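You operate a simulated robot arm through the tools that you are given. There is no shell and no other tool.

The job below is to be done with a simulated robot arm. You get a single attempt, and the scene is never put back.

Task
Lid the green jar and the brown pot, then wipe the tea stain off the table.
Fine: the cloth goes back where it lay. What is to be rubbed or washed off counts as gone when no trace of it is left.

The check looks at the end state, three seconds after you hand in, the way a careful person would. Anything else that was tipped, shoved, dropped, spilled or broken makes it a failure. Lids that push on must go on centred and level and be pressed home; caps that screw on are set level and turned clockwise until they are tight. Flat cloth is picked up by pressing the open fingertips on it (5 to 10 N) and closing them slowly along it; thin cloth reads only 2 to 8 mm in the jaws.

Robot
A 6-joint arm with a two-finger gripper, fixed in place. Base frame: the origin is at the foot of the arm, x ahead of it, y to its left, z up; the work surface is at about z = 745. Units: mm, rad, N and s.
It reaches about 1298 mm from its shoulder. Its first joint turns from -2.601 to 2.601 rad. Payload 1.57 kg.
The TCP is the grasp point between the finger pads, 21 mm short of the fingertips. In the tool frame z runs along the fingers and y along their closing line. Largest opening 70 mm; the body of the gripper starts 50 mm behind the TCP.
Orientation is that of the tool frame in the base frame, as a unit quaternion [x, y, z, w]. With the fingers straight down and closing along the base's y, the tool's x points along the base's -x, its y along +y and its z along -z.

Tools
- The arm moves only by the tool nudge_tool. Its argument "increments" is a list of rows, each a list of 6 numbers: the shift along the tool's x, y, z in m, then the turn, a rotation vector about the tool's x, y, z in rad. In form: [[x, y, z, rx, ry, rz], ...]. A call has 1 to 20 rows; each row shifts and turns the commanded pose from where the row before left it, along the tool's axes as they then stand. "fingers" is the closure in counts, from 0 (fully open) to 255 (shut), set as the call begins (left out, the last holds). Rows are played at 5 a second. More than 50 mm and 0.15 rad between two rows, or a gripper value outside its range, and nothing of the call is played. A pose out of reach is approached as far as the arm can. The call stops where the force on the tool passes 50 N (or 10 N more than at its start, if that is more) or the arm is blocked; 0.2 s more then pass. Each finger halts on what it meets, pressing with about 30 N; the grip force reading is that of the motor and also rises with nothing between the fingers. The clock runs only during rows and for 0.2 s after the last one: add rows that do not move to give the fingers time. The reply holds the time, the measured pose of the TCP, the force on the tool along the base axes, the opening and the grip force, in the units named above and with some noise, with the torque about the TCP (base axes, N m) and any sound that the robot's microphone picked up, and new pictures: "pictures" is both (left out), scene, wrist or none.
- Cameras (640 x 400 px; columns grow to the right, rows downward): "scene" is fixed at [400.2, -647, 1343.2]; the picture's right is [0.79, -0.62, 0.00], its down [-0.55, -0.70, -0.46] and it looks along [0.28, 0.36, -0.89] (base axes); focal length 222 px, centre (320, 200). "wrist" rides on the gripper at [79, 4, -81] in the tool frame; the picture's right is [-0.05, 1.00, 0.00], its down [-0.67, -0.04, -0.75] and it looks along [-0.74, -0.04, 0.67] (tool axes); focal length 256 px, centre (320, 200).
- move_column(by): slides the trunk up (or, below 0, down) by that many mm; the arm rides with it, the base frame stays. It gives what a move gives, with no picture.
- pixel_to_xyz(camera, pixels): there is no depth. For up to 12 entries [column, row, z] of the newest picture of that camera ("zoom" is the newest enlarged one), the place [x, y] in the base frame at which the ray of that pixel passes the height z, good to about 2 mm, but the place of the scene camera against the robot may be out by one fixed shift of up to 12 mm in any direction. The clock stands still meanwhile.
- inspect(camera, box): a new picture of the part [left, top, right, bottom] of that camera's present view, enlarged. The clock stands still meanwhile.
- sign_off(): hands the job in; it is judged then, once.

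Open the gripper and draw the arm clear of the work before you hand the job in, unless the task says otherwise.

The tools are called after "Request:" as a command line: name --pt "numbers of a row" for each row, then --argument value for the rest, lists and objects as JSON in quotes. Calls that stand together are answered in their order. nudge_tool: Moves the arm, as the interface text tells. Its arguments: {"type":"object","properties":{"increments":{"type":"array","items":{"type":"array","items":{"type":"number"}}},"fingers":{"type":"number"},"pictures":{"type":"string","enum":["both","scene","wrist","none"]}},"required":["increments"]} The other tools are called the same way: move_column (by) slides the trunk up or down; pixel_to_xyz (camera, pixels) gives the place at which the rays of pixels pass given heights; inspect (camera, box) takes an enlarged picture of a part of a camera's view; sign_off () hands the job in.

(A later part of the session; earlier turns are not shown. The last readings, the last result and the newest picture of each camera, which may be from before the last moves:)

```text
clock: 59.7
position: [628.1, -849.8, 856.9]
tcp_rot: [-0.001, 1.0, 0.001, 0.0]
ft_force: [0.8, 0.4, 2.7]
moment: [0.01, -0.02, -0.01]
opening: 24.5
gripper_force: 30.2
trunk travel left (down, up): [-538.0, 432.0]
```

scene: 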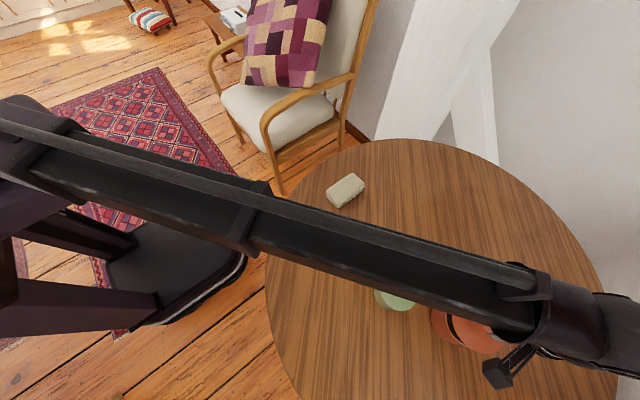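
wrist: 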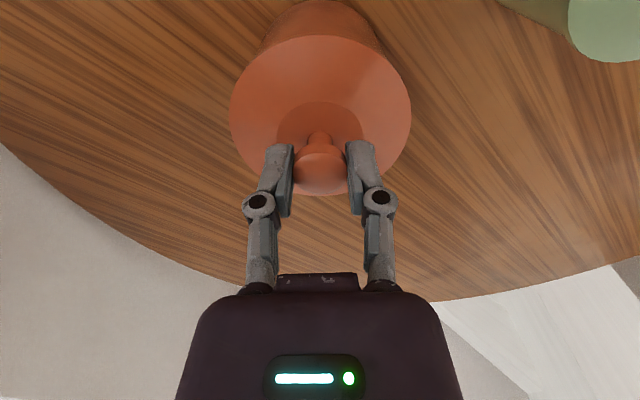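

First contact (2.7 N) at TCP ≈856.7. I check the alignment before pressing.

Request:
nudge_tool --pt "0 0 0 0 0 0" --pictures "both"

Request:
inspect --camera "wrist" --box '[220, 10, 320, 110]'

Request:
inspect --camera "wrist" --box '[320, 10, 420, 110]'

```text
clock: 60.1
position: [628.5, -850.0, 857.1]
tcp_rot: [-0.001, 1.0, 0.0, 0.001]
ft_force: [-0.2, -0.2, 2.5]
moment: [0.01, -0.04, 0.04]
opening: 24.3
gripper_force: 30.5
trunk travel left (down, up): [-538.0, 432.0]
```

scene: 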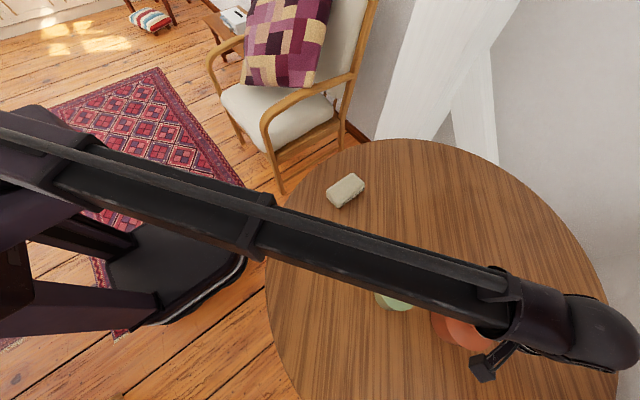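
wrist: 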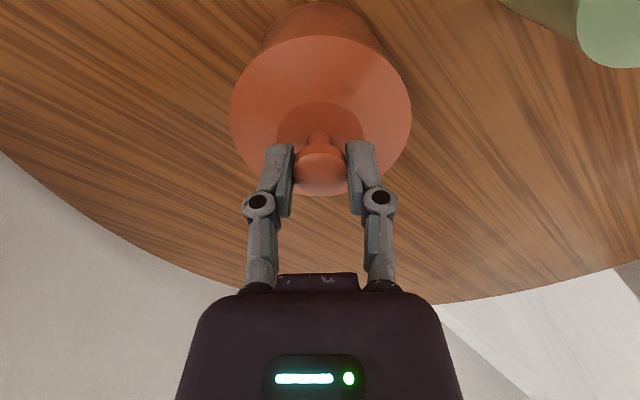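

```text
4.00 times, centred on (270, 60) of wrist
```

zoom: 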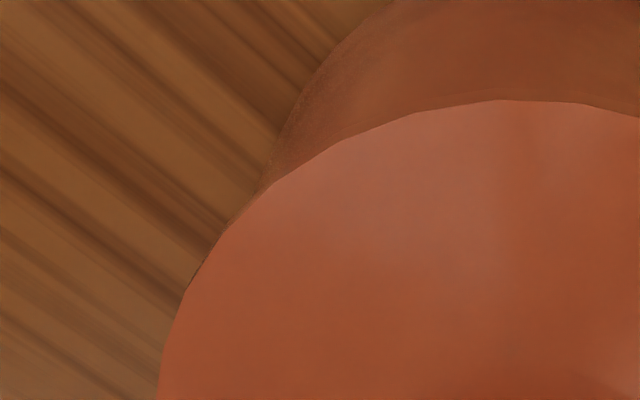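

```text
4.00 times, centred on (370, 60) of wrist
```

zoom: 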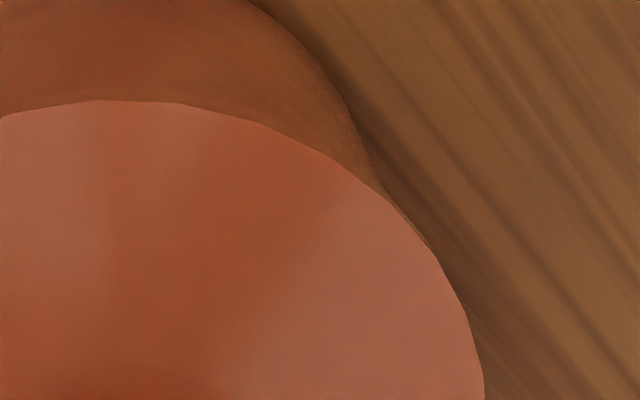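

Alignment looks within ~0.5 mm. I press on, 1 mm at a time.

Request:
move_column --by -1

Request:
move_column --by -1

```text
clock: 60.6
position: [629.1, -849.8, 857.4]
tcp_rot: [0.0, 1.0, -0.001, 0.001]
ft_force: [1.9, -1.7, 12.5]
moment: [-0.04, -0.06, 0.02]
opening: 24.6
gripper_force: 30.0
trunk travel left (down, up): [-537.0, 433.0]
```

```text
clock: 61.1
position: [628.8, -849.9, 856.5]
tcp_rot: [0.0, 1.0, -0.001, 0.002]
ft_force: [4.0, -4.6, 23.2]
moment: [-0.1, -0.13, 0.0]
opening: 24.2
gripper_force: 29.7
trunk travel left (down, up): [-536.0, 434.0]
```

23 N with no snap yet; I go on a further millimetre or two (grip and column permitting).

Request:
move_column --by -1

Request:
move_column --by -1

```text
clock: 61.6
position: [627.4, -850.9, 856.2]
tcp_rot: [0.0, 1.0, -0.001, 0.001]
ft_force: [7.3, -9.2, 31.8]
moment: [-0.2, -0.17, 0.02]
opening: 24.3
gripper_force: 30.1
trunk travel left (down, up): [-535.0, 435.0]
```

```text
clock: 62.1
position: [628.1, -849.4, 856.2]
tcp_rot: [0.0, 1.0, -0.002, 0.001]
ft_force: [6.0, -7.6, 32.7]
moment: [-0.15, -0.1, -0.02]
opening: 24.5
gripper_force: 30.4
trunk travel left (down, up): [-534.0, 436.0]
```

The force levels off at ≈32 N (the fingers likely slip on the knob) without a snap. I unload, release and look at how the lid sits.

Request:
move_column --by 3

Request:
nudge_tool --pt "0 0 0 0 0 0" --pt "0 0 0 0 0 0" --pt "0 0 0 0 0 0" --fingers 0 --pictures "wrist"

Request:
inspect --camera "wrist" --box '[200, 0, 440, 200]'

```text
clock: 62.6
position: [629.5, -849.2, 855.8]
tcp_rot: [0.0, 1.0, 0.001, 0.0]
ft_force: [-0.1, 0.3, 2.0]
moment: [0.11, 0.07, -0.03]
opening: 24.6
gripper_force: 30.6
trunk travel left (down, up): [-537.0, 433.0]
```

```text
clock: 63.5
position: [629.2, -851.2, 856.3]
tcp_rot: [0.0, 1.0, -0.001, 0.0]
ft_force: [0.7, 0.6, 0.0]
moment: [-0.01, -0.01, 0.03]
opening: 69.9
gripper_force: 0.1
trunk travel left (down, up): [-537.0, 433.0]
heard: snap
```

wrist: 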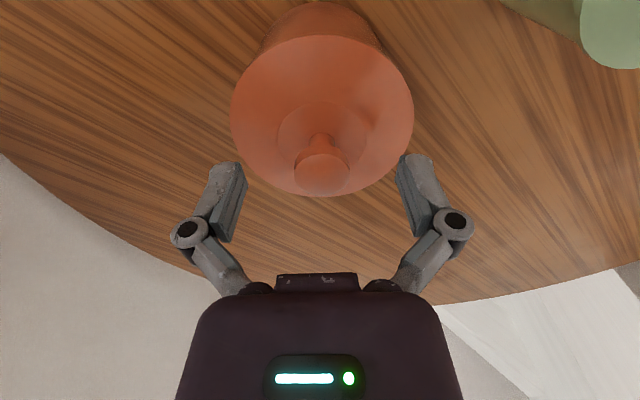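

```text
2.00 times, centred on (320, 100) of wrist
```

zoom: 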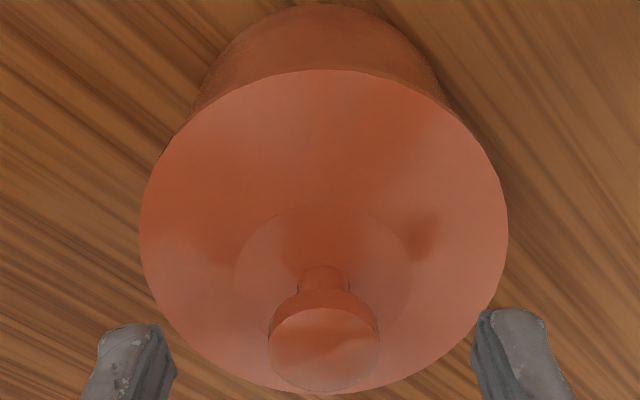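

A snap was heard on release – the lid settled into place. I rise, close the fingers and press on the knob top to make sure it is home.

Request:
move_column --by 45

Request:
nudge_tool --pt "0 0 0 0 0 0" --pt "0 0 0 0 0 0" --pt "0 0 0 0 0 0" --pt "0 0 0 0 0 0" --fingers 255 --pictures "wrist"

Request:
inspect --camera "wrist" --box '[200, 0, 440, 200]'

```text
clock: 64.3
position: [629.1, -850.5, 900.2]
tcp_rot: [0.001, 1.0, 0.0, 0.0]
ft_force: [0.6, 0.1, -0.2]
moment: [0.02, -0.04, 0.0]
opening: 70.3
gripper_force: 0.0
trunk travel left (down, up): [-582.0, 388.0]
```

```text
clock: 65.3
position: [628.7, -850.1, 899.5]
tcp_rot: [0.0, 1.0, 0.0, 0.0]
ft_force: [1.0, -0.2, 0.4]
moment: [-0.01, -0.01, -0.01]
opening: 0.1
gripper_force: 28.4
trunk travel left (down, up): [-582.0, 388.0]
```

wrist: 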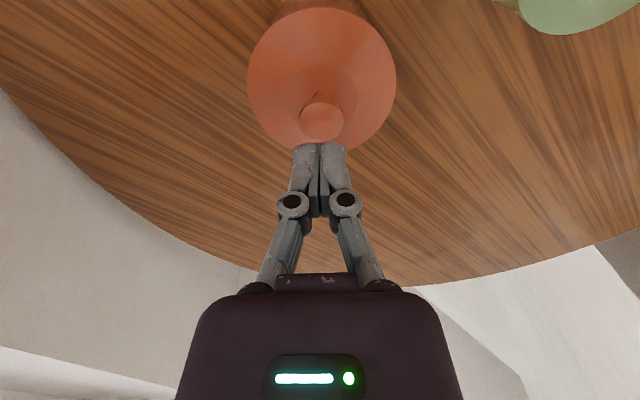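

```text
2.00 times, centred on (320, 100) of wrist
```

zoom: 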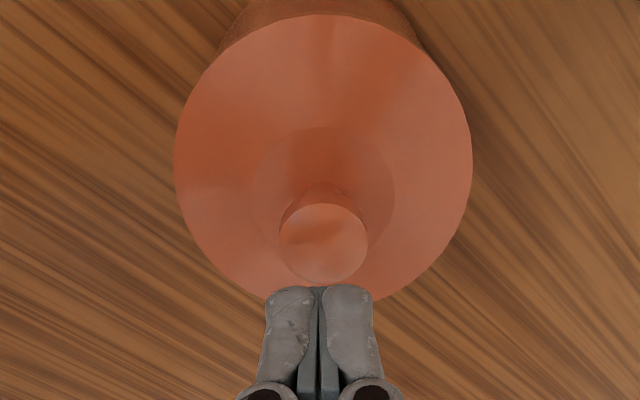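

Knob top at wrist (321.8,122): shift +1 mm y, then lower to just above and press in 1 mm steps.

Request:
nudge_tool --pt "0.0003 0.001 0 0 0 0" --pt "0 0 0 0 0 0" --pictures "none"

Request:
move_column --by -23

Request:
move_column --by -2

Request:
move_column --by -1

```text
clock: 65.9
position: [628.5, -848.1, 900.7]
tcp_rot: [0.0, 1.0, 0.0, 0.0]
ft_force: [-1.3, -0.3, 0.0]
moment: [0.03, -0.01, 0.03]
opening: 0.0
gripper_force: 28.5
trunk travel left (down, up): [-582.0, 388.0]
```

```text
clock: 66.6
position: [628.3, -850.2, 877.4]
tcp_rot: [0.0, 1.0, 0.0, 0.0]
ft_force: [0.9, -0.3, 0.3]
moment: [0.0, 0.0, 0.01]
opening: 0.1
gripper_force: 28.6
trunk travel left (down, up): [-559.0, 411.0]
```

```text
clock: 67.1
position: [629.3, -848.5, 875.8]
tcp_rot: [0.0, 1.0, 0.0, 0.001]
ft_force: [0.2, 0.2, -0.3]
moment: [-0.02, 0.01, -0.01]
opening: 0.0
gripper_force: 29.3
trunk travel left (down, up): [-557.0, 413.0]
```

```text
clock: 67.7
position: [628.8, -850.2, 874.9]
tcp_rot: [-0.001, 1.0, 0.001, -0.001]
ft_force: [-1.1, -0.3, 0.4]
moment: [0.0, 0.02, 0.01]
opening: 0.0
gripper_force: 28.2
trunk travel left (down, up): [-556.0, 414.0]
```

No contact at 875 yet; stepping down further by 1 mm.

Request:
move_column --by -1

Request:
move_column --by -1

Request:
move_column --by -1

```text
clock: 68.2
position: [627.1, -849.3, 873.8]
tcp_rot: [0.0, 1.0, 0.0, 0.0]
ft_force: [1.4, 0.2, 1.6]
moment: [-0.01, 0.03, 0.01]
opening: 6.2
gripper_force: 29.0
trunk travel left (down, up): [-555.0, 415.0]
```

```text
clock: 68.7
position: [628.6, -849.8, 873.8]
tcp_rot: [0.0, 1.0, -0.001, 0.001]
ft_force: [1.7, -3.6, 12.1]
moment: [-0.08, -0.04, -0.02]
opening: 6.2
gripper_force: 28.8
trunk travel left (down, up): [-554.0, 416.0]
```

```text
clock: 69.2
position: [626.2, -849.3, 874.1]
tcp_rot: [0.0, 1.0, 0.0, 0.001]
ft_force: [5.8, -7.3, 21.7]
moment: [-0.15, -0.14, 0.01]
opening: 6.2
gripper_force: 28.2
trunk travel left (down, up): [-553.0, 417.0]
```

Contact at TCP ≈873.8; I press to about 40 N.

Request:
move_column --by -1

Request:
move_column --by -1

```text
clock: 69.7
position: [629.3, -848.2, 873.9]
tcp_rot: [0.0, 1.0, -0.001, 0.002]
ft_force: [7.0, -11.1, 34.1]
moment: [-0.29, -0.09, 0.01]
opening: 6.0
gripper_force: 28.9
trunk travel left (down, up): [-552.0, 418.0]
```

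```text
clock: 70.2
position: [627.6, -847.9, 872.9]
tcp_rot: [0.0, 1.0, -0.003, 0.001]
ft_force: [10.1, -14.1, 46.2]
moment: [-0.32, -0.28, 0.03]
opening: 6.1
gripper_force: 28.5
trunk travel left (down, up): [-551.0, 419.0]
```

46 N without travel: the brown lid is home too. I rise clear and inspect both from the side.

Request:
move_column --by 70

Request:
nudge_tool --pt "0.035 0.02 0 0 0 0" --pt "0.035 0.02 0 0 0 0" --pt "0.035 0.02 0 0 0 0" --pt "0.035 0.02 0 0 0 0" --pt "0.035 0.02 0 0 0 0" --pt "0 0 0 0 0 0" --fingers 0

Request:
inspect --camera "scene" --box '[350, 250, 510, 370]'

```text
clock: 71.3
position: [629.2, -849.9, 938.9]
tcp_rot: [0.0, 1.0, 0.001, 0.0]
ft_force: [-0.5, 1.1, -0.2]
moment: [0.03, 0.0, 0.0]
opening: 0.0
gripper_force: 28.7
trunk travel left (down, up): [-621.0, 349.0]
```

```text
clock: 72.7
position: [454.9, -749.9, 939.6]
tcp_rot: [0.0, 1.0, 0.0, 0.0]
ft_force: [0.2, 0.6, -0.2]
moment: [-0.02, 0.01, 0.01]
opening: 70.0
gripper_force: 0.0
trunk travel left (down, up): [-621.0, 349.0]
```

scene: 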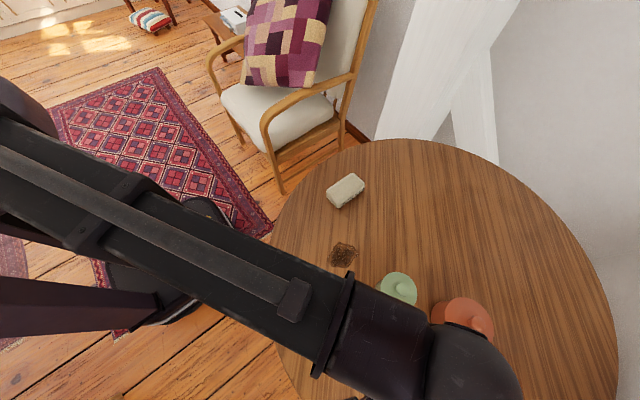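
wrist: 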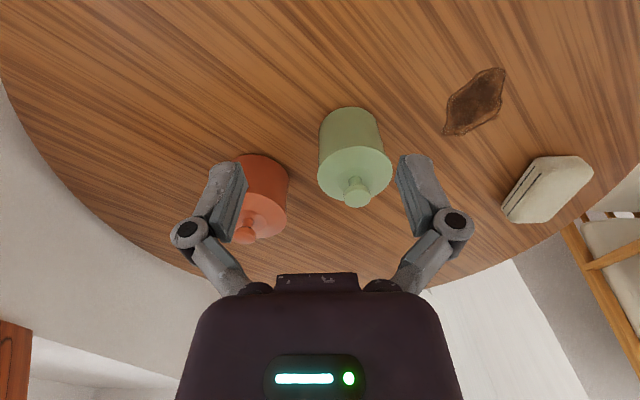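

```text
3.33 times, centred on (430, 310) of scene
```

zoom: 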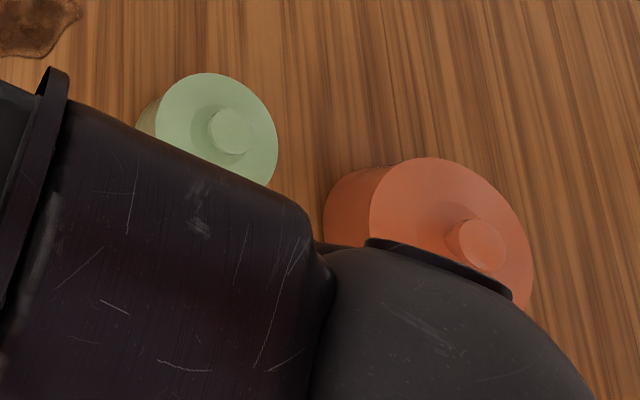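

Both lids look concentric from above. Next the cloth: I move toward (600,-440) to view it closely.

Request:
nudge_tool --pt "-0.018 0.0388 0 0 0 0" --pt "-0.018 0.0388 0 0 0 0" --pt "-0.018 0.0388 0 0 0 0" --pt "-0.018 0.0388 0 0 0 0" --pt "-0.018 0.0388 0 0 0 0" --pt "-0.018 0.0388 0 0 0 0" --pt "-0.018 0.0388 0 0 0 0" --pt "-0.018 0.0388 0 0 0 0" --pt "0 0 0 0 0 0" --fingers 0

Request:
inspect --camera "wrist" --box '[200, 20, 440, 180]'

```text
clock: 74.7
position: [597.9, -436.4, 938.9]
tcp_rot: [0.0, 1.0, -0.001, 0.0]
ft_force: [0.1, 0.6, 0.1]
moment: [-0.01, 0.02, -0.03]
opening: 70.0
gripper_force: 0.0
trunk travel left (down, up): [-621.0, 349.0]
```

scene: 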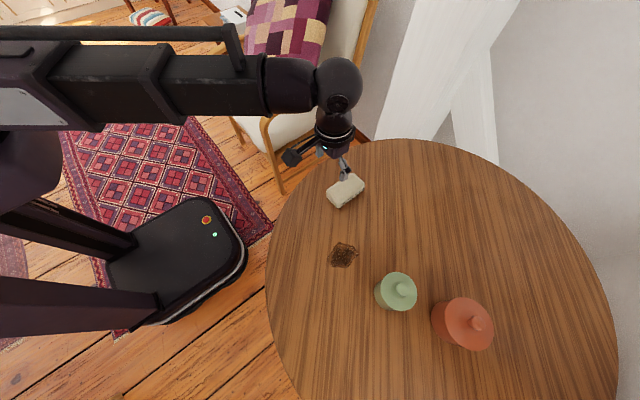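
wrist: 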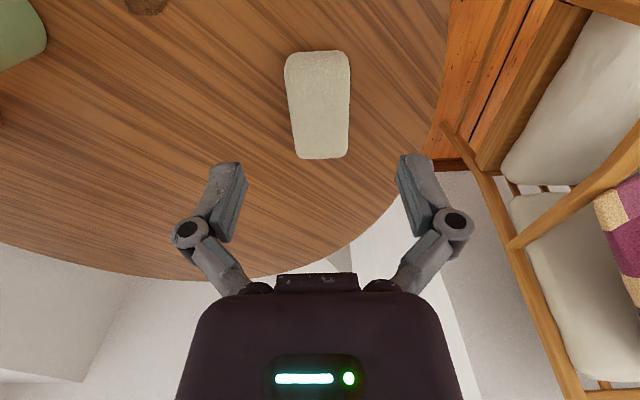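

```text
2.50 times, centred on (320, 100) of wrist
```

zoom: 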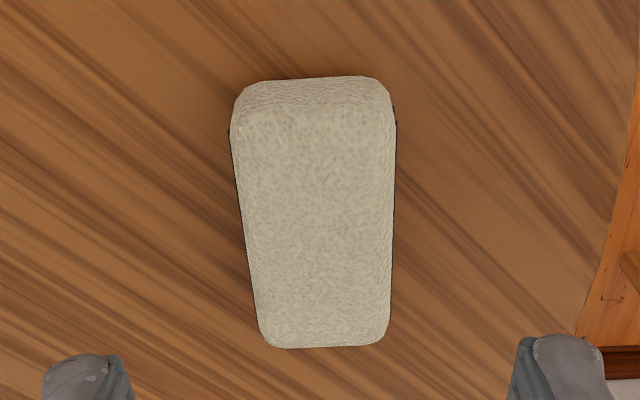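

The cloth is a folded pad lying lengthwise along x. I convert its outline: near base edge (315,78), top-face corners (240,112),(388,108),(262,342),(388,340), sides at mid-length.

Request:
pixel_to_xyz --camera "zoom" --pixels '[[315, 78, 745], [315, 108, 770], [240, 112, 770], [392, 112, 770], [262, 345, 770], [388, 343, 770], [246, 220, 770], [394, 220, 770], [315, 108, 775], [325, 348, 775], [246, 220, 760], [394, 220, 760]]'

```text
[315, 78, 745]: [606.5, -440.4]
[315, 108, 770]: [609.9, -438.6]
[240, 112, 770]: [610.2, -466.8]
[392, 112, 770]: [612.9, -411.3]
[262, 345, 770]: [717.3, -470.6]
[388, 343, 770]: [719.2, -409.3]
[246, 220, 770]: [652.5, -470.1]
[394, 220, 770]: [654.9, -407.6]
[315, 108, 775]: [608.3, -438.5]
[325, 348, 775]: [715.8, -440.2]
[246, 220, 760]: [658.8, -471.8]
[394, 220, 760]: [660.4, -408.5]
```

Cloth pad: x 606–717, y −470…−408 (≈62 mm wide), centre ≈(661,-439), ≈28 mm thick. I go over its centre, lower to 850 and check alignment.

Request:
nudge_tool --pt "-0.032 -0.0015 0 0 0 0" --pt "-0.031 -0.0015 0 0 0 0" --pt "0 0 0 0 0 0" --pictures "none"

Request:
move_column --by -100

Request:
nudge_tool --pt "0 0 0 0 0 0" --pt "0 0 0 0 0 0" --pictures "wrist"

Request:
inspect --camera "wrist" --box '[160, 0, 480, 200]'

```text
clock: 75.5
position: [662.5, -440.2, 938.9]
tcp_rot: [0.0, 1.0, 0.0, 0.001]
ft_force: [0.1, 1.0, -0.6]
moment: [0.01, 0.02, 0.01]
opening: 70.0
gripper_force: 0.1
trunk travel left (down, up): [-621.0, 349.0]
```

```text
clock: 76.8
position: [660.7, -439.9, 839.7]
tcp_rot: [0.0, 1.0, 0.0, 0.0]
ft_force: [-0.2, 0.3, -0.2]
moment: [0.03, -0.02, 0.01]
opening: 70.1
gripper_force: 0.1
trunk travel left (down, up): [-521.0, 449.0]
```

```text
clock: 77.4
position: [661.7, -440.6, 840.0]
tcp_rot: [0.0, 1.0, 0.0, 0.0]
ft_force: [0.6, -0.3, 0.5]
moment: [0.01, 0.01, 0.03]
opening: 69.9
gripper_force: 0.1
trunk travel left (down, up): [-521.0, 449.0]
```

wrist: 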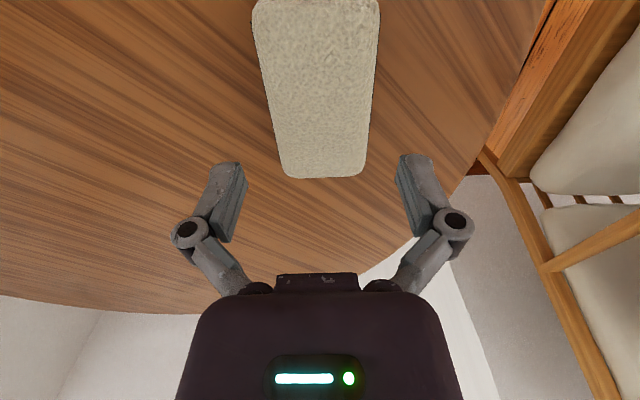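

```text
2.00 times, centred on (320, 100) of wrist
```

zoom: 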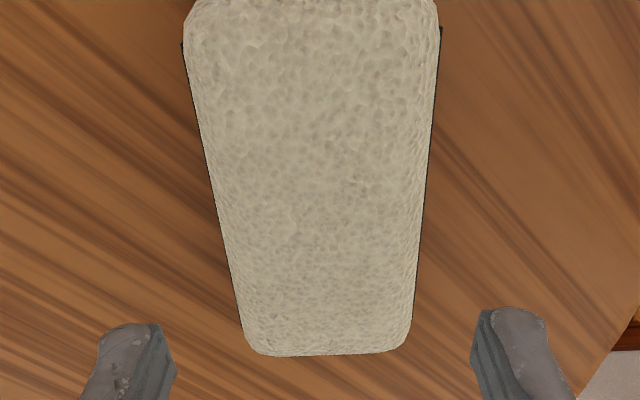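

The sponge pad is aligned with the tool within ~0.5 mm in y and ≈0 yaw; margins per side are only ~3 mm. I trim +0.5 mm in y and lower to just above its top.

Request:
nudge_tool --pt "0 0.0005 0 0 0 0" --pt "0 0 0 0 0 0" --pictures "none"

Request:
move_column --by -38

Request:
nudge_tool --pt "0 0 0 0 0 0" --pt "0 0 0 0 0 0" --pictures "both"

Request:
inspect --camera "wrist" --box '[160, 50, 480, 250]'

Request:
inspect --camera "scene" --box '[300, 140, 400, 220]'

```text
clock: 78.0
position: [662.0, -439.9, 840.0]
tcp_rot: [0.0, 1.0, 0.0, 0.0]
ft_force: [0.0, -0.5, -0.6]
moment: [-0.02, 0.0, 0.0]
opening: 70.1
gripper_force: 0.0
trunk travel left (down, up): [-521.0, 449.0]
```

```text
clock: 78.8
position: [660.8, -440.2, 802.3]
tcp_rot: [0.0, 1.0, 0.0, 0.0]
ft_force: [0.0, -0.4, -0.1]
moment: [0.0, -0.03, -0.01]
opening: 70.0
gripper_force: 0.1
trunk travel left (down, up): [-483.0, 487.0]
```

```text
clock: 79.4
position: [661.9, -439.8, 801.6]
tcp_rot: [0.0, 1.0, 0.0, 0.0]
ft_force: [0.2, -1.2, 0.2]
moment: [0.0, -0.01, 0.0]
opening: 70.1
gripper_force: 0.1
trunk travel left (down, up): [-483.0, 487.0]
```

scene: 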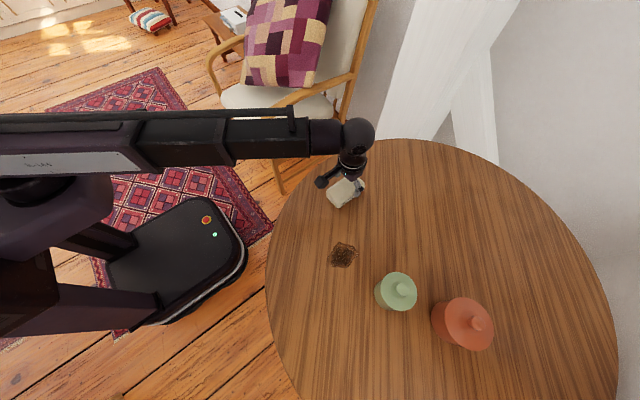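
wrist: 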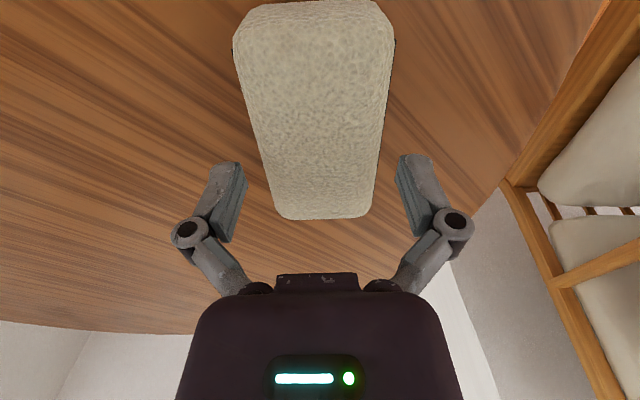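

```text
2.00 times, centred on (320, 150) of wrist
```

zoom: 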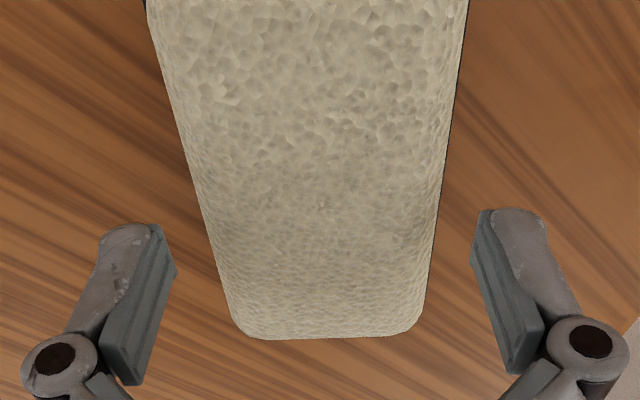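

```text
5.00 times, centred on (350, 180) of scene
```

zoom: 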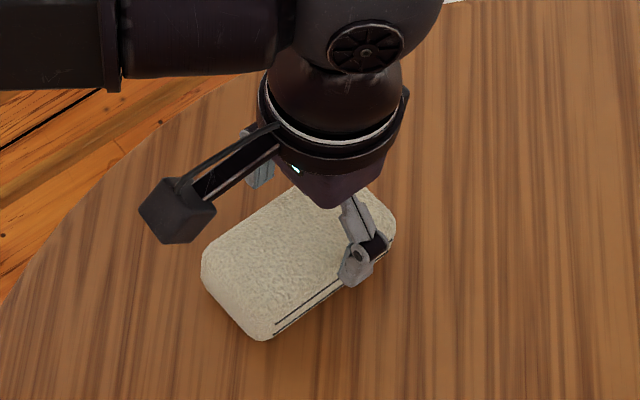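

The fingertips (inner faces at zoom columns ≈179 and 461) straddle the pad (≈197…441) evenly. I lower in steps, watching force.

Request:
move_column --by -12

Request:
move_column --by -8

Request:
nudge_tool --pt "0 0 0 0 0 0" --pictures "both"

Request:
inspect --camera "wrist" --box '[160, 80, 480, 280]'

Request:
inspect --camera "scene" --box '[300, 140, 400, 220]'

```text
clock: 80.0
position: [662.5, -439.2, 789.4]
tcp_rot: [0.0, 1.0, -0.001, 0.0]
ft_force: [0.2, -0.4, -0.2]
moment: [0.01, -0.02, 0.03]
opening: 69.8
gripper_force: 0.0
trunk travel left (down, up): [-471.0, 499.0]
```

```text
clock: 80.6
position: [661.5, -440.2, 781.5]
tcp_rot: [-0.001, 1.0, 0.0, 0.0]
ft_force: [0.2, -0.1, 0.3]
moment: [0.02, 0.02, -0.02]
opening: 70.1
gripper_force: 0.0
trunk travel left (down, up): [-463.0, 507.0]
```

```text
clock: 81.0
position: [661.5, -440.3, 781.2]
tcp_rot: [-0.001, 1.0, 0.0, 0.0]
ft_force: [0.5, 1.3, 0.2]
moment: [0.05, 0.0, 0.0]
opening: 69.6
gripper_force: 0.0
trunk travel left (down, up): [-463.0, 507.0]
```

scene: 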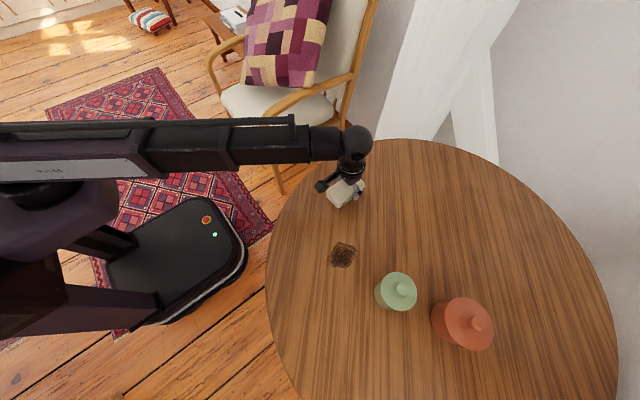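
wrist: 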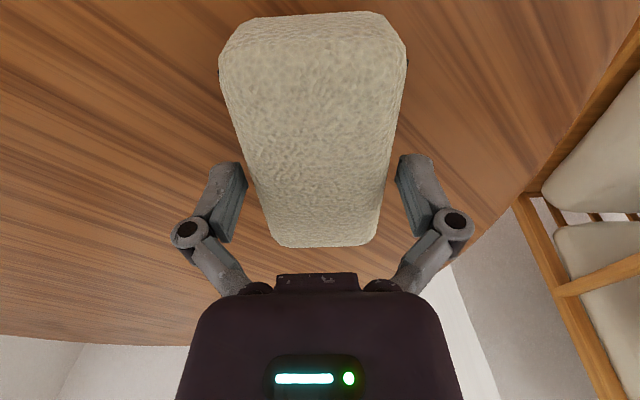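

```text
2.00 times, centred on (320, 180) of wrist
```

zoom: 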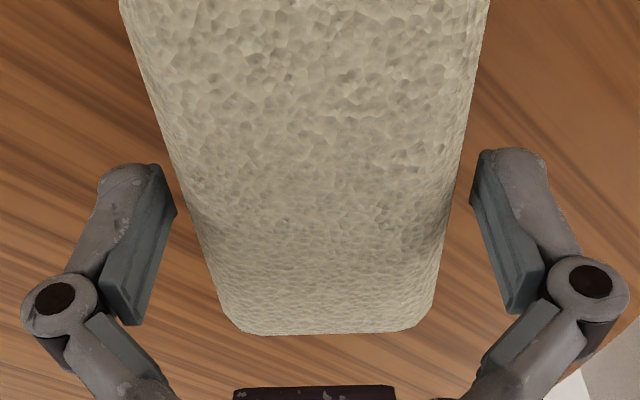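

```text
5.00 times, centred on (350, 180) of scene
```

zoom: 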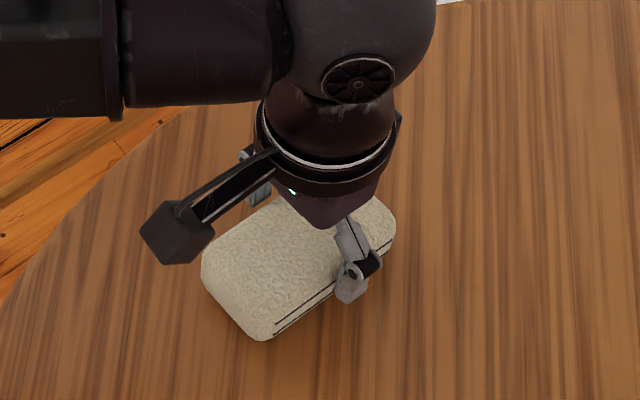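

No contact forces, fingers straddle the pad. I lower 7 mm (tips ≈8 mm above the table) and close.

Request:
move_column --by -7

Request:
nudge_tool --pt "0 0 0 0 0 0" --pt "0 0 0 0 0 0" --pt "0 0 0 0 0 0" --pt "0 0 0 0 0 0" --fingers 255 --pictures "both"

Request:
inspect --camera "wrist" --box '[160, 80, 480, 280]'

```text
clock: 81.6
position: [661.5, -440.4, 776.0]
tcp_rot: [0.0, 1.0, 0.0, 0.0]
ft_force: [0.6, -0.4, 0.8]
moment: [0.02, 0.01, 0.0]
opening: 70.2
gripper_force: 0.1
trunk travel left (down, up): [-456.0, 514.0]
```

```text
clock: 82.6
position: [660.2, -439.0, 775.5]
tcp_rot: [0.0, 1.0, 0.0, 0.0]
ft_force: [-1.0, -0.1, 1.4]
moment: [0.09, 0.01, 0.05]
opening: 61.1
gripper_force: 30.2
trunk travel left (down, up): [-456.0, 514.0]
```

scene: 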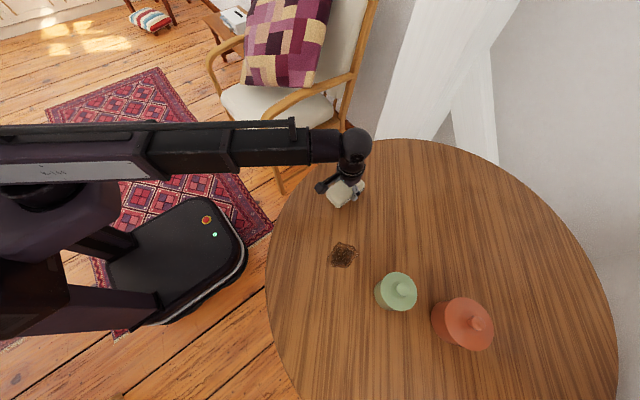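
wrist: 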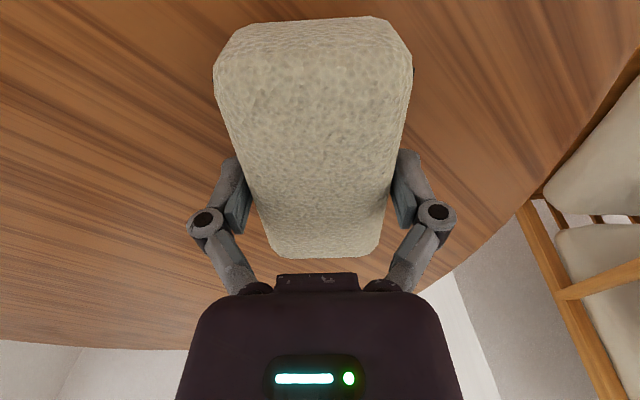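

```text
2.00 times, centred on (320, 180) of wrist
```

zoom: 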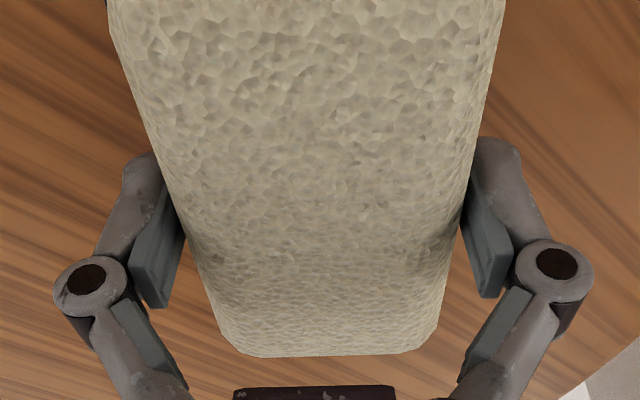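

The pad is held (61 mm, 30 N); home grasp pose is TCP ≈(661,-440,775.7), column −456. I lift 15 mm to check the hold, and measure the stain in the scene view, calibrating the scene shift with the knob tops.

Request:
move_column --by 15

Request:
nudge_tool --pt "0 0 0 0 0 0" --pictures "both"

Request:
inspect --camera "scene" --box '[310, 220, 510, 360]'

```text
clock: 83.2
position: [662.1, -440.9, 789.1]
tcp_rot: [0.0, 1.0, 0.0, 0.0]
ft_force: [-0.1, 0.3, -0.7]
moment: [0.01, 0.0, -0.01]
opening: 61.3
gripper_force: 29.7
trunk travel left (down, up): [-471.0, 499.0]
```

```text
clock: 83.6
position: [663.0, -440.5, 789.2]
tcp_rot: [0.0, 1.0, -0.001, 0.001]
ft_force: [0.4, -0.5, -1.1]
moment: [0.03, -0.03, 0.02]
opening: 61.1
gripper_force: 29.5
trunk travel left (down, up): [-471.0, 499.0]
```

scene: 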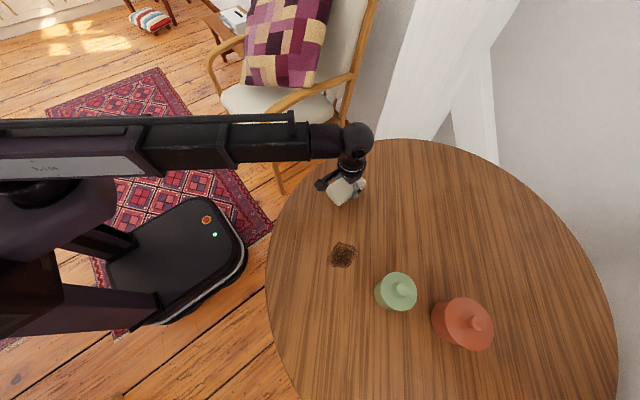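
wrist: 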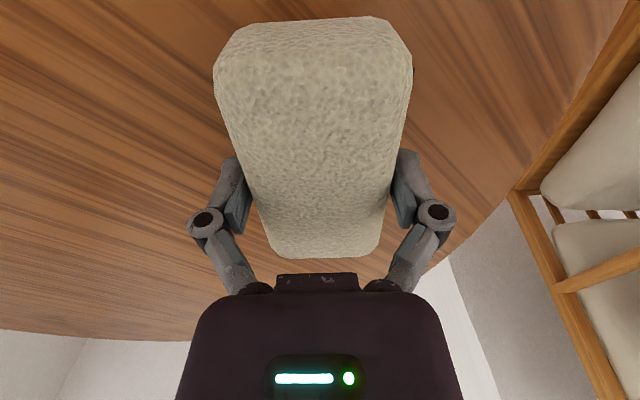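

```text
2.86 times, centred on (410, 290) of scene
```

zoom: 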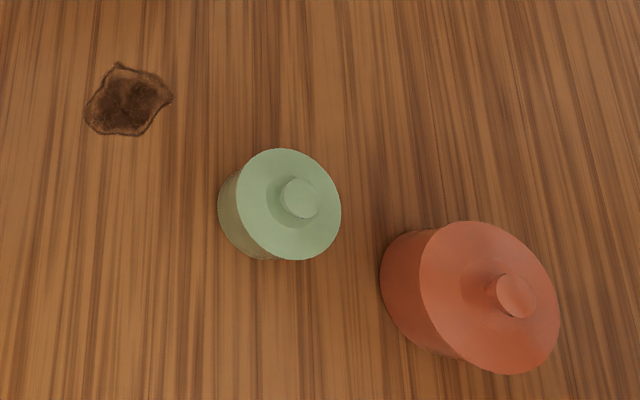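

Both lids look level and concentric, and the pad lifts with the gripper. Converting stain outline points (left 83, right 172, top 62, bottom 137 in zoom) and the knob tops (299,199), (515,297).

Request:
pixel_to_xyz --camera "zoom" --pixels '[[299, 199, 856], [515, 297, 851], [83, 105, 745], [93, 131, 745], [117, 62, 745], [172, 100, 745], [135, 137, 745], [160, 80, 745], [127, 101, 745]]'

```text
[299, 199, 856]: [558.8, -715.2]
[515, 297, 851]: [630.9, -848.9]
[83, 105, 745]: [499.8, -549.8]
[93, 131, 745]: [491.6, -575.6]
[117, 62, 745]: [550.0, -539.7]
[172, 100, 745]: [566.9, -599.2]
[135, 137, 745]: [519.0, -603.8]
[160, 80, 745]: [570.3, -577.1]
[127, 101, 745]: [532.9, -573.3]
```

Scene shift is small (≈+2,+3 mm), so the stain spans about x 489–568, y −607…−543, centre ≈(530,-576). I carry the pad there (bottom ≈14 mm above the table).

Request:
nudge_tool --pt "0.0262 -0.0272 0 0 0 0" --pt "0.0262 -0.0272 0 0 0 0" --pt "0.0262 -0.0272 0 0 0 0" --pt "0.0262 -0.0272 0 0 0 0" --pt "0.0262 -0.0272 0 0 0 0" --pt "0 0 0 0 0 0" --pictures "both"

Request:
inspect --camera "scene" --box '[290, 190, 450, 310]'

```text
clock: 85.0
position: [530.9, -577.5, 789.9]
tcp_rot: [-0.001, 1.0, 0.0, 0.0]
ft_force: [0.0, -0.4, 0.6]
moment: [0.0, -0.01, -0.04]
opening: 61.3
gripper_force: 30.2
trunk travel left (down, up): [-471.0, 499.0]
```

scene: 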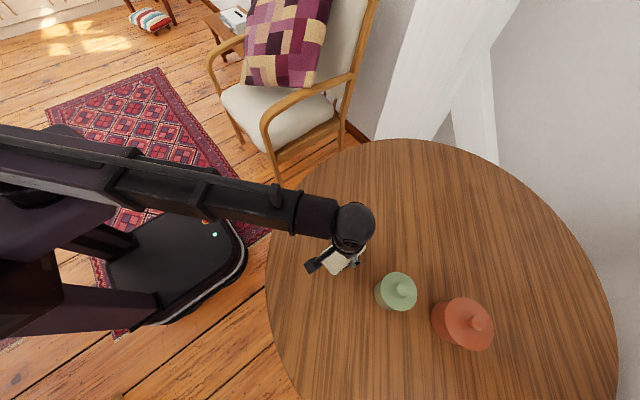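
wrist: 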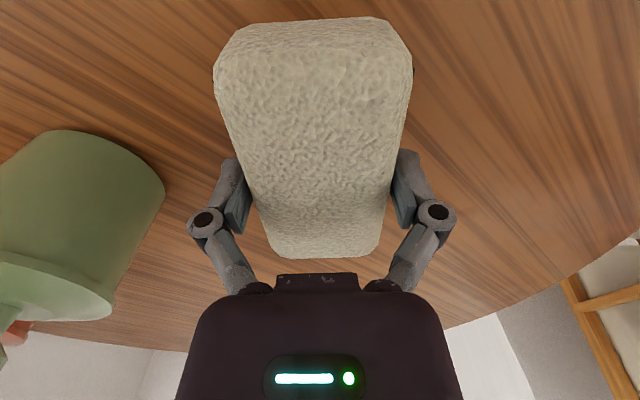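

```text
3.33 times, centred on (370, 250) of scene
```

zoom: 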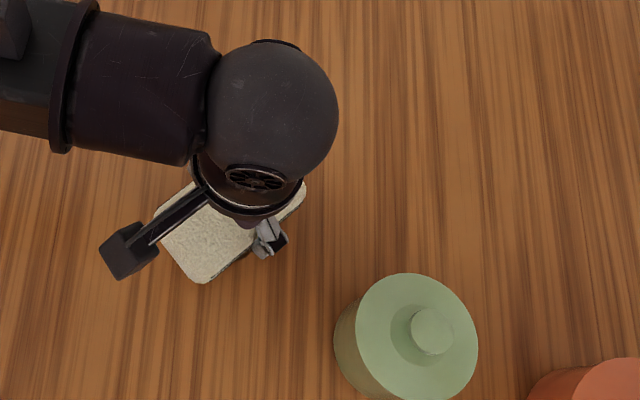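

The stain is hidden under the pad; jar clearance is good. I lower until the pad presses on the table.

Request:
move_column --by -13

Request:
move_column --by -2

Request:
move_column --by -1

```text
clock: 85.6
position: [531.2, -575.8, 776.3]
tcp_rot: [0.0, 1.0, 0.0, 0.0]
ft_force: [-0.1, -0.1, -0.9]
moment: [0.01, -0.01, -0.01]
opening: 61.1
gripper_force: 30.1
trunk travel left (down, up): [-458.0, 512.0]
```

```text
clock: 86.1
position: [532.0, -577.6, 775.3]
tcp_rot: [0.0, 1.0, 0.001, 0.0]
ft_force: [-0.1, 0.5, 0.1]
moment: [0.03, 0.01, 0.04]
opening: 61.2
gripper_force: 29.6
trunk travel left (down, up): [-456.0, 514.0]
```

```text
clock: 86.6
position: [533.4, -576.3, 775.2]
tcp_rot: [0.001, 1.0, -0.001, 0.001]
ft_force: [3.6, -2.4, 15.8]
moment: [0.33, 0.06, -0.05]
opening: 61.3
gripper_force: 30.4
trunk travel left (down, up): [-455.0, 515.0]
```

Contact with ≈16 N. I scrub along y between about −606 and −536, ending back at the middle.

Request:
nudge_tool --pt "0 -0.01 0 0 0 0" --pt "0 -0.01 0 0 0 0" --pt "0 -0.01 0 0 0 0" --pt "0 0.01 0 0 0 0" --pt "0 0.01 0 0 0 0" --pt "0 0.01 0 0 0 0" --pt "0 0.01 0 0 0 0" --pt "0 0.01 0 0 0 0" --pt "0 0.01 0 0 0 0" --pt "0 0.01 0 0 0 0" --pt "0 -0.01 0 0 0 0" --pt "0 -0.01 0 0 0 0" --pt "0 -0.01 0 0 0 0" --pt "0 -0.01 0 0 0 0" --pt "0 -0.01 0 0 0 0" --pt "0 -0.01 0 0 0 0" --pt "0 -0.01 0 0 0 0" --pt "0 0.01 0 0 0 0" --pt "0 0.01 0 0 0 0" --pt "0 0.01 0 0 0 0" --pictures "both"

```text
clock: 90.8
position: [532.3, -576.0, 774.1]
tcp_rot: [0.0, 1.0, 0.0, 0.0]
ft_force: [1.0, -4.7, 12.0]
moment: [-0.2, 0.02, 0.01]
opening: 61.3
gripper_force: 29.7
trunk travel left (down, up): [-455.0, 515.0]
```

scene: 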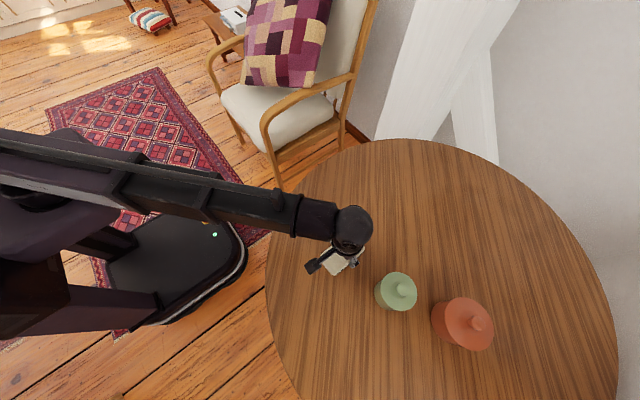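
wrist: 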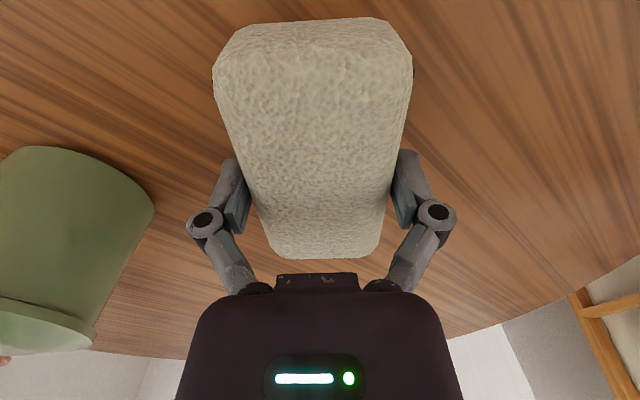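

The pad stays put in the grip. I add strokes along x (±20 mm) at two y offsets, ending in the middle again.

Request:
nudge_tool --pt "0.01 0.005 0 0 0 0" --pt "0.01 0.005 0 0 0 0" --pt "-0.01 0.005 0 0 0 0" --pt "-0.01 0 0 0 0 0" --pt "-0.01 0 0 0 0 0" --pt "-0.01 0 0 0 0 0" --pt "0 -0.01 0 0 0 0" --pt "0 -0.01 0 0 0 0" --pt "0 -0.01 0 0 0 0" --pt "0.01 0 0 0 0 0" --pt "0.01 0 0 0 0 0" --pt "0.01 0 0 0 0 0" --pt "0.01 0 0 0 0 0" --pt "-0.01 0.005 0 0 0 0" --pt "-0.01 0.005 0 0 0 0" --pt "0 0.005 0 0 0 0" --pt "0 0 0 0 0 0" --pictures "none"

Request:
move_column --by 16

```text
clock: 94.4
position: [531.6, -577.4, 773.3]
tcp_rot: [0.0, 1.0, -0.001, 0.001]
ft_force: [-1.3, -3.8, 8.4]
moment: [-0.09, 0.14, 0.03]
opening: 60.9
gripper_force: 29.8
trunk travel left (down, up): [-455.0, 515.0]
```

```text
clock: 95.1
position: [531.2, -576.2, 789.7]
tcp_rot: [0.0, 1.0, -0.001, 0.0]
ft_force: [-0.9, 0.0, -1.0]
moment: [0.0, -0.01, -0.01]
opening: 61.2
gripper_force: 30.5
trunk travel left (down, up): [-471.0, 499.0]
```

I lift (15 mm) and move halfway back so the scene camera can see the stain area.

Request:
nudge_tool --pt "-0.0262 0.0272 0 0 0 0" --pt "-0.0262 0.0272 0 0 0 0" --pt "-0.0262 0.0272 0 0 0 0" --pt "0 0 0 0 0 0" --pictures "both"

Request:
inspect --camera "scene" --box '[290, 200, 410, 300]'

```text
clock: 96.1
position: [609.7, -495.6, 790.6]
tcp_rot: [0.0, 1.0, 0.0, 0.0]
ft_force: [-0.7, 0.0, -1.0]
moment: [-0.01, -0.01, -0.01]
opening: 61.1
gripper_force: 30.3
trunk travel left (down, up): [-471.0, 499.0]
```

scene: 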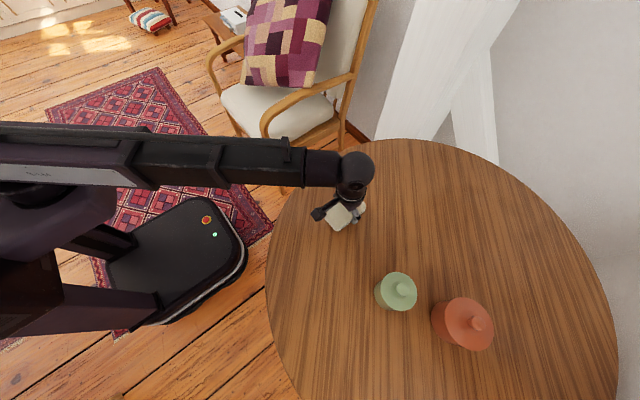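
wrist: 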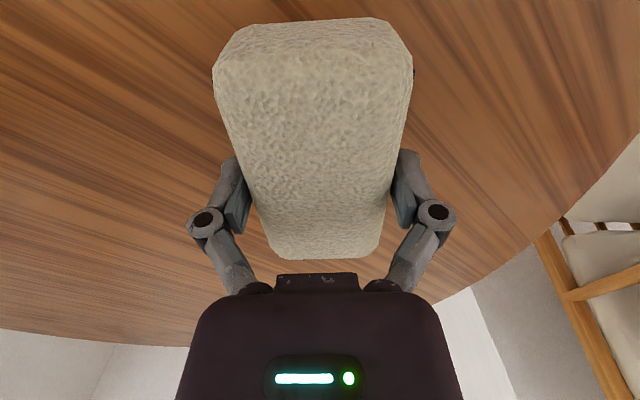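

```text
4.00 times, centred on (350, 250) of scene
```

zoom: 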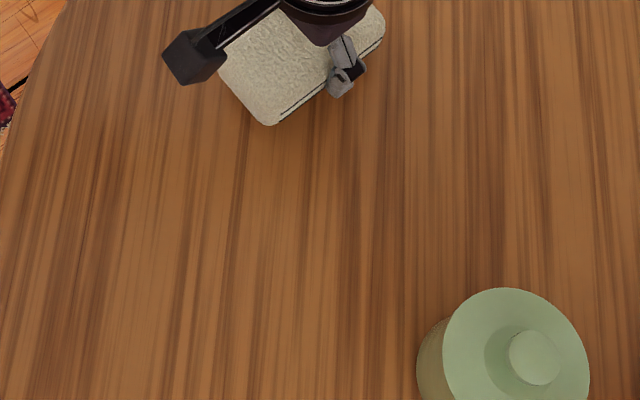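

The stain spot (zoom ≈(292,220)) looks clean. I enlarge further to look for faint traces.

Request:
inspect --camera "scene" --box '[315, 230, 371, 280]'

```text
8.00 times, centred on (343, 255) of scene
```

zoom: 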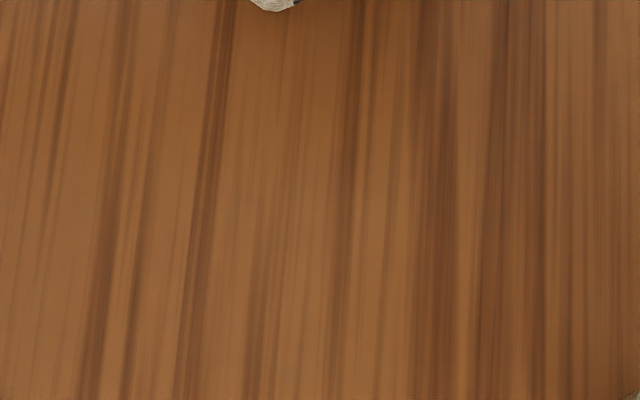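

It looks like bare wood grain. For a second opinion from the wrist camera I raise and move aside so that the cleaned spot is visible left of the pad.

Request:
move_column --by 60

Request:
nudge_tool --pt "0.036 0.016 0 0 0 0" --pt "0.036 0.016 0 0 0 0" --pt "0.036 0.016 0 0 0 0" --pt "0.036 0.016 0 0 0 0" --pt "0 0 0 0 0 0" --pictures "both"

Request:
inspect --camera "wrist" --box '[60, 80, 260, 230]'

```text
clock: 97.1
position: [609.0, -495.9, 847.9]
tcp_rot: [0.0, 1.0, 0.0, 0.0]
ft_force: [0.3, -0.3, -0.7]
moment: [-0.01, -0.01, -0.03]
opening: 61.2
gripper_force: 30.4
trunk travel left (down, up): [-531.0, 439.0]
```

```text
clock: 98.3
position: [465.1, -432.3, 850.0]
tcp_rot: [0.0, 1.0, -0.001, 0.0]
ft_force: [-0.5, -0.3, -1.3]
moment: [0.02, 0.0, 0.04]
opening: 61.1
gripper_force: 30.0
trunk travel left (down, up): [-531.0, 439.0]
```

scene: 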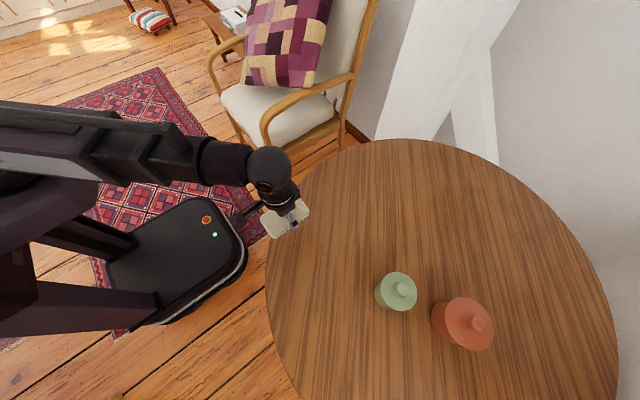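
wrist: 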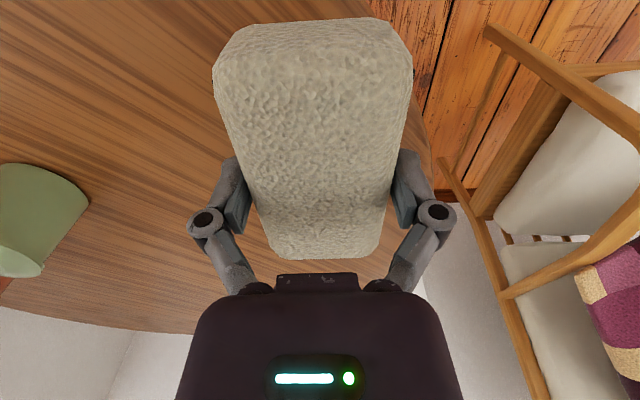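

```text
2.67 times, centred on (160, 155) of wrist
```

zoom: 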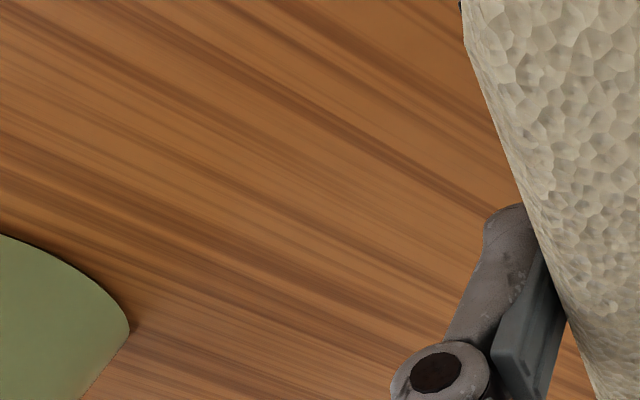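

No trace visible from this side either (zoom shows only grain). For certainty I do one more scrub pass: move back over the spot and lower.

Request:
nudge_tool --pt "-0.01635 -0.0364 0 0 0 0" --pt "-0.01635 -0.0364 0 0 0 0" --pt "-0.01635 -0.0364 0 0 0 0" --pt "-0.01635 -0.0364 0 0 0 0" --pt "0 0 0 0 0 0" --pictures "none"

Request:
move_column --by -73

Request:
move_column --by -2

Request:
move_column --by -1

```text
clock: 99.5
position: [528.4, -579.9, 849.9]
tcp_rot: [0.0, 1.0, 0.0, 0.0]
ft_force: [0.2, -0.5, -1.7]
moment: [0.03, 0.01, 0.0]
opening: 61.1
gripper_force: 30.3
trunk travel left (down, up): [-531.0, 439.0]
```

```text
clock: 100.6
position: [529.4, -580.8, 775.5]
tcp_rot: [0.0, 1.0, 0.0, 0.0]
ft_force: [0.3, 0.2, -0.7]
moment: [0.02, 0.0, 0.01]
opening: 61.1
gripper_force: 29.9
trunk travel left (down, up): [-458.0, 512.0]
```

```text
clock: 101.1
position: [529.1, -580.1, 775.2]
tcp_rot: [0.0, 1.0, 0.0, 0.0]
ft_force: [0.5, -0.4, 0.0]
moment: [0.01, 0.0, -0.03]
opening: 61.1
gripper_force: 30.1
trunk travel left (down, up): [-456.0, 514.0]
```

```text
clock: 101.6
position: [529.8, -579.0, 773.8]
tcp_rot: [-0.001, 1.0, -0.001, 0.0]
ft_force: [1.8, -2.3, 6.2]
moment: [-0.02, -0.02, 0.01]
opening: 61.2
gripper_force: 29.8
trunk travel left (down, up): [-455.0, 515.0]
```

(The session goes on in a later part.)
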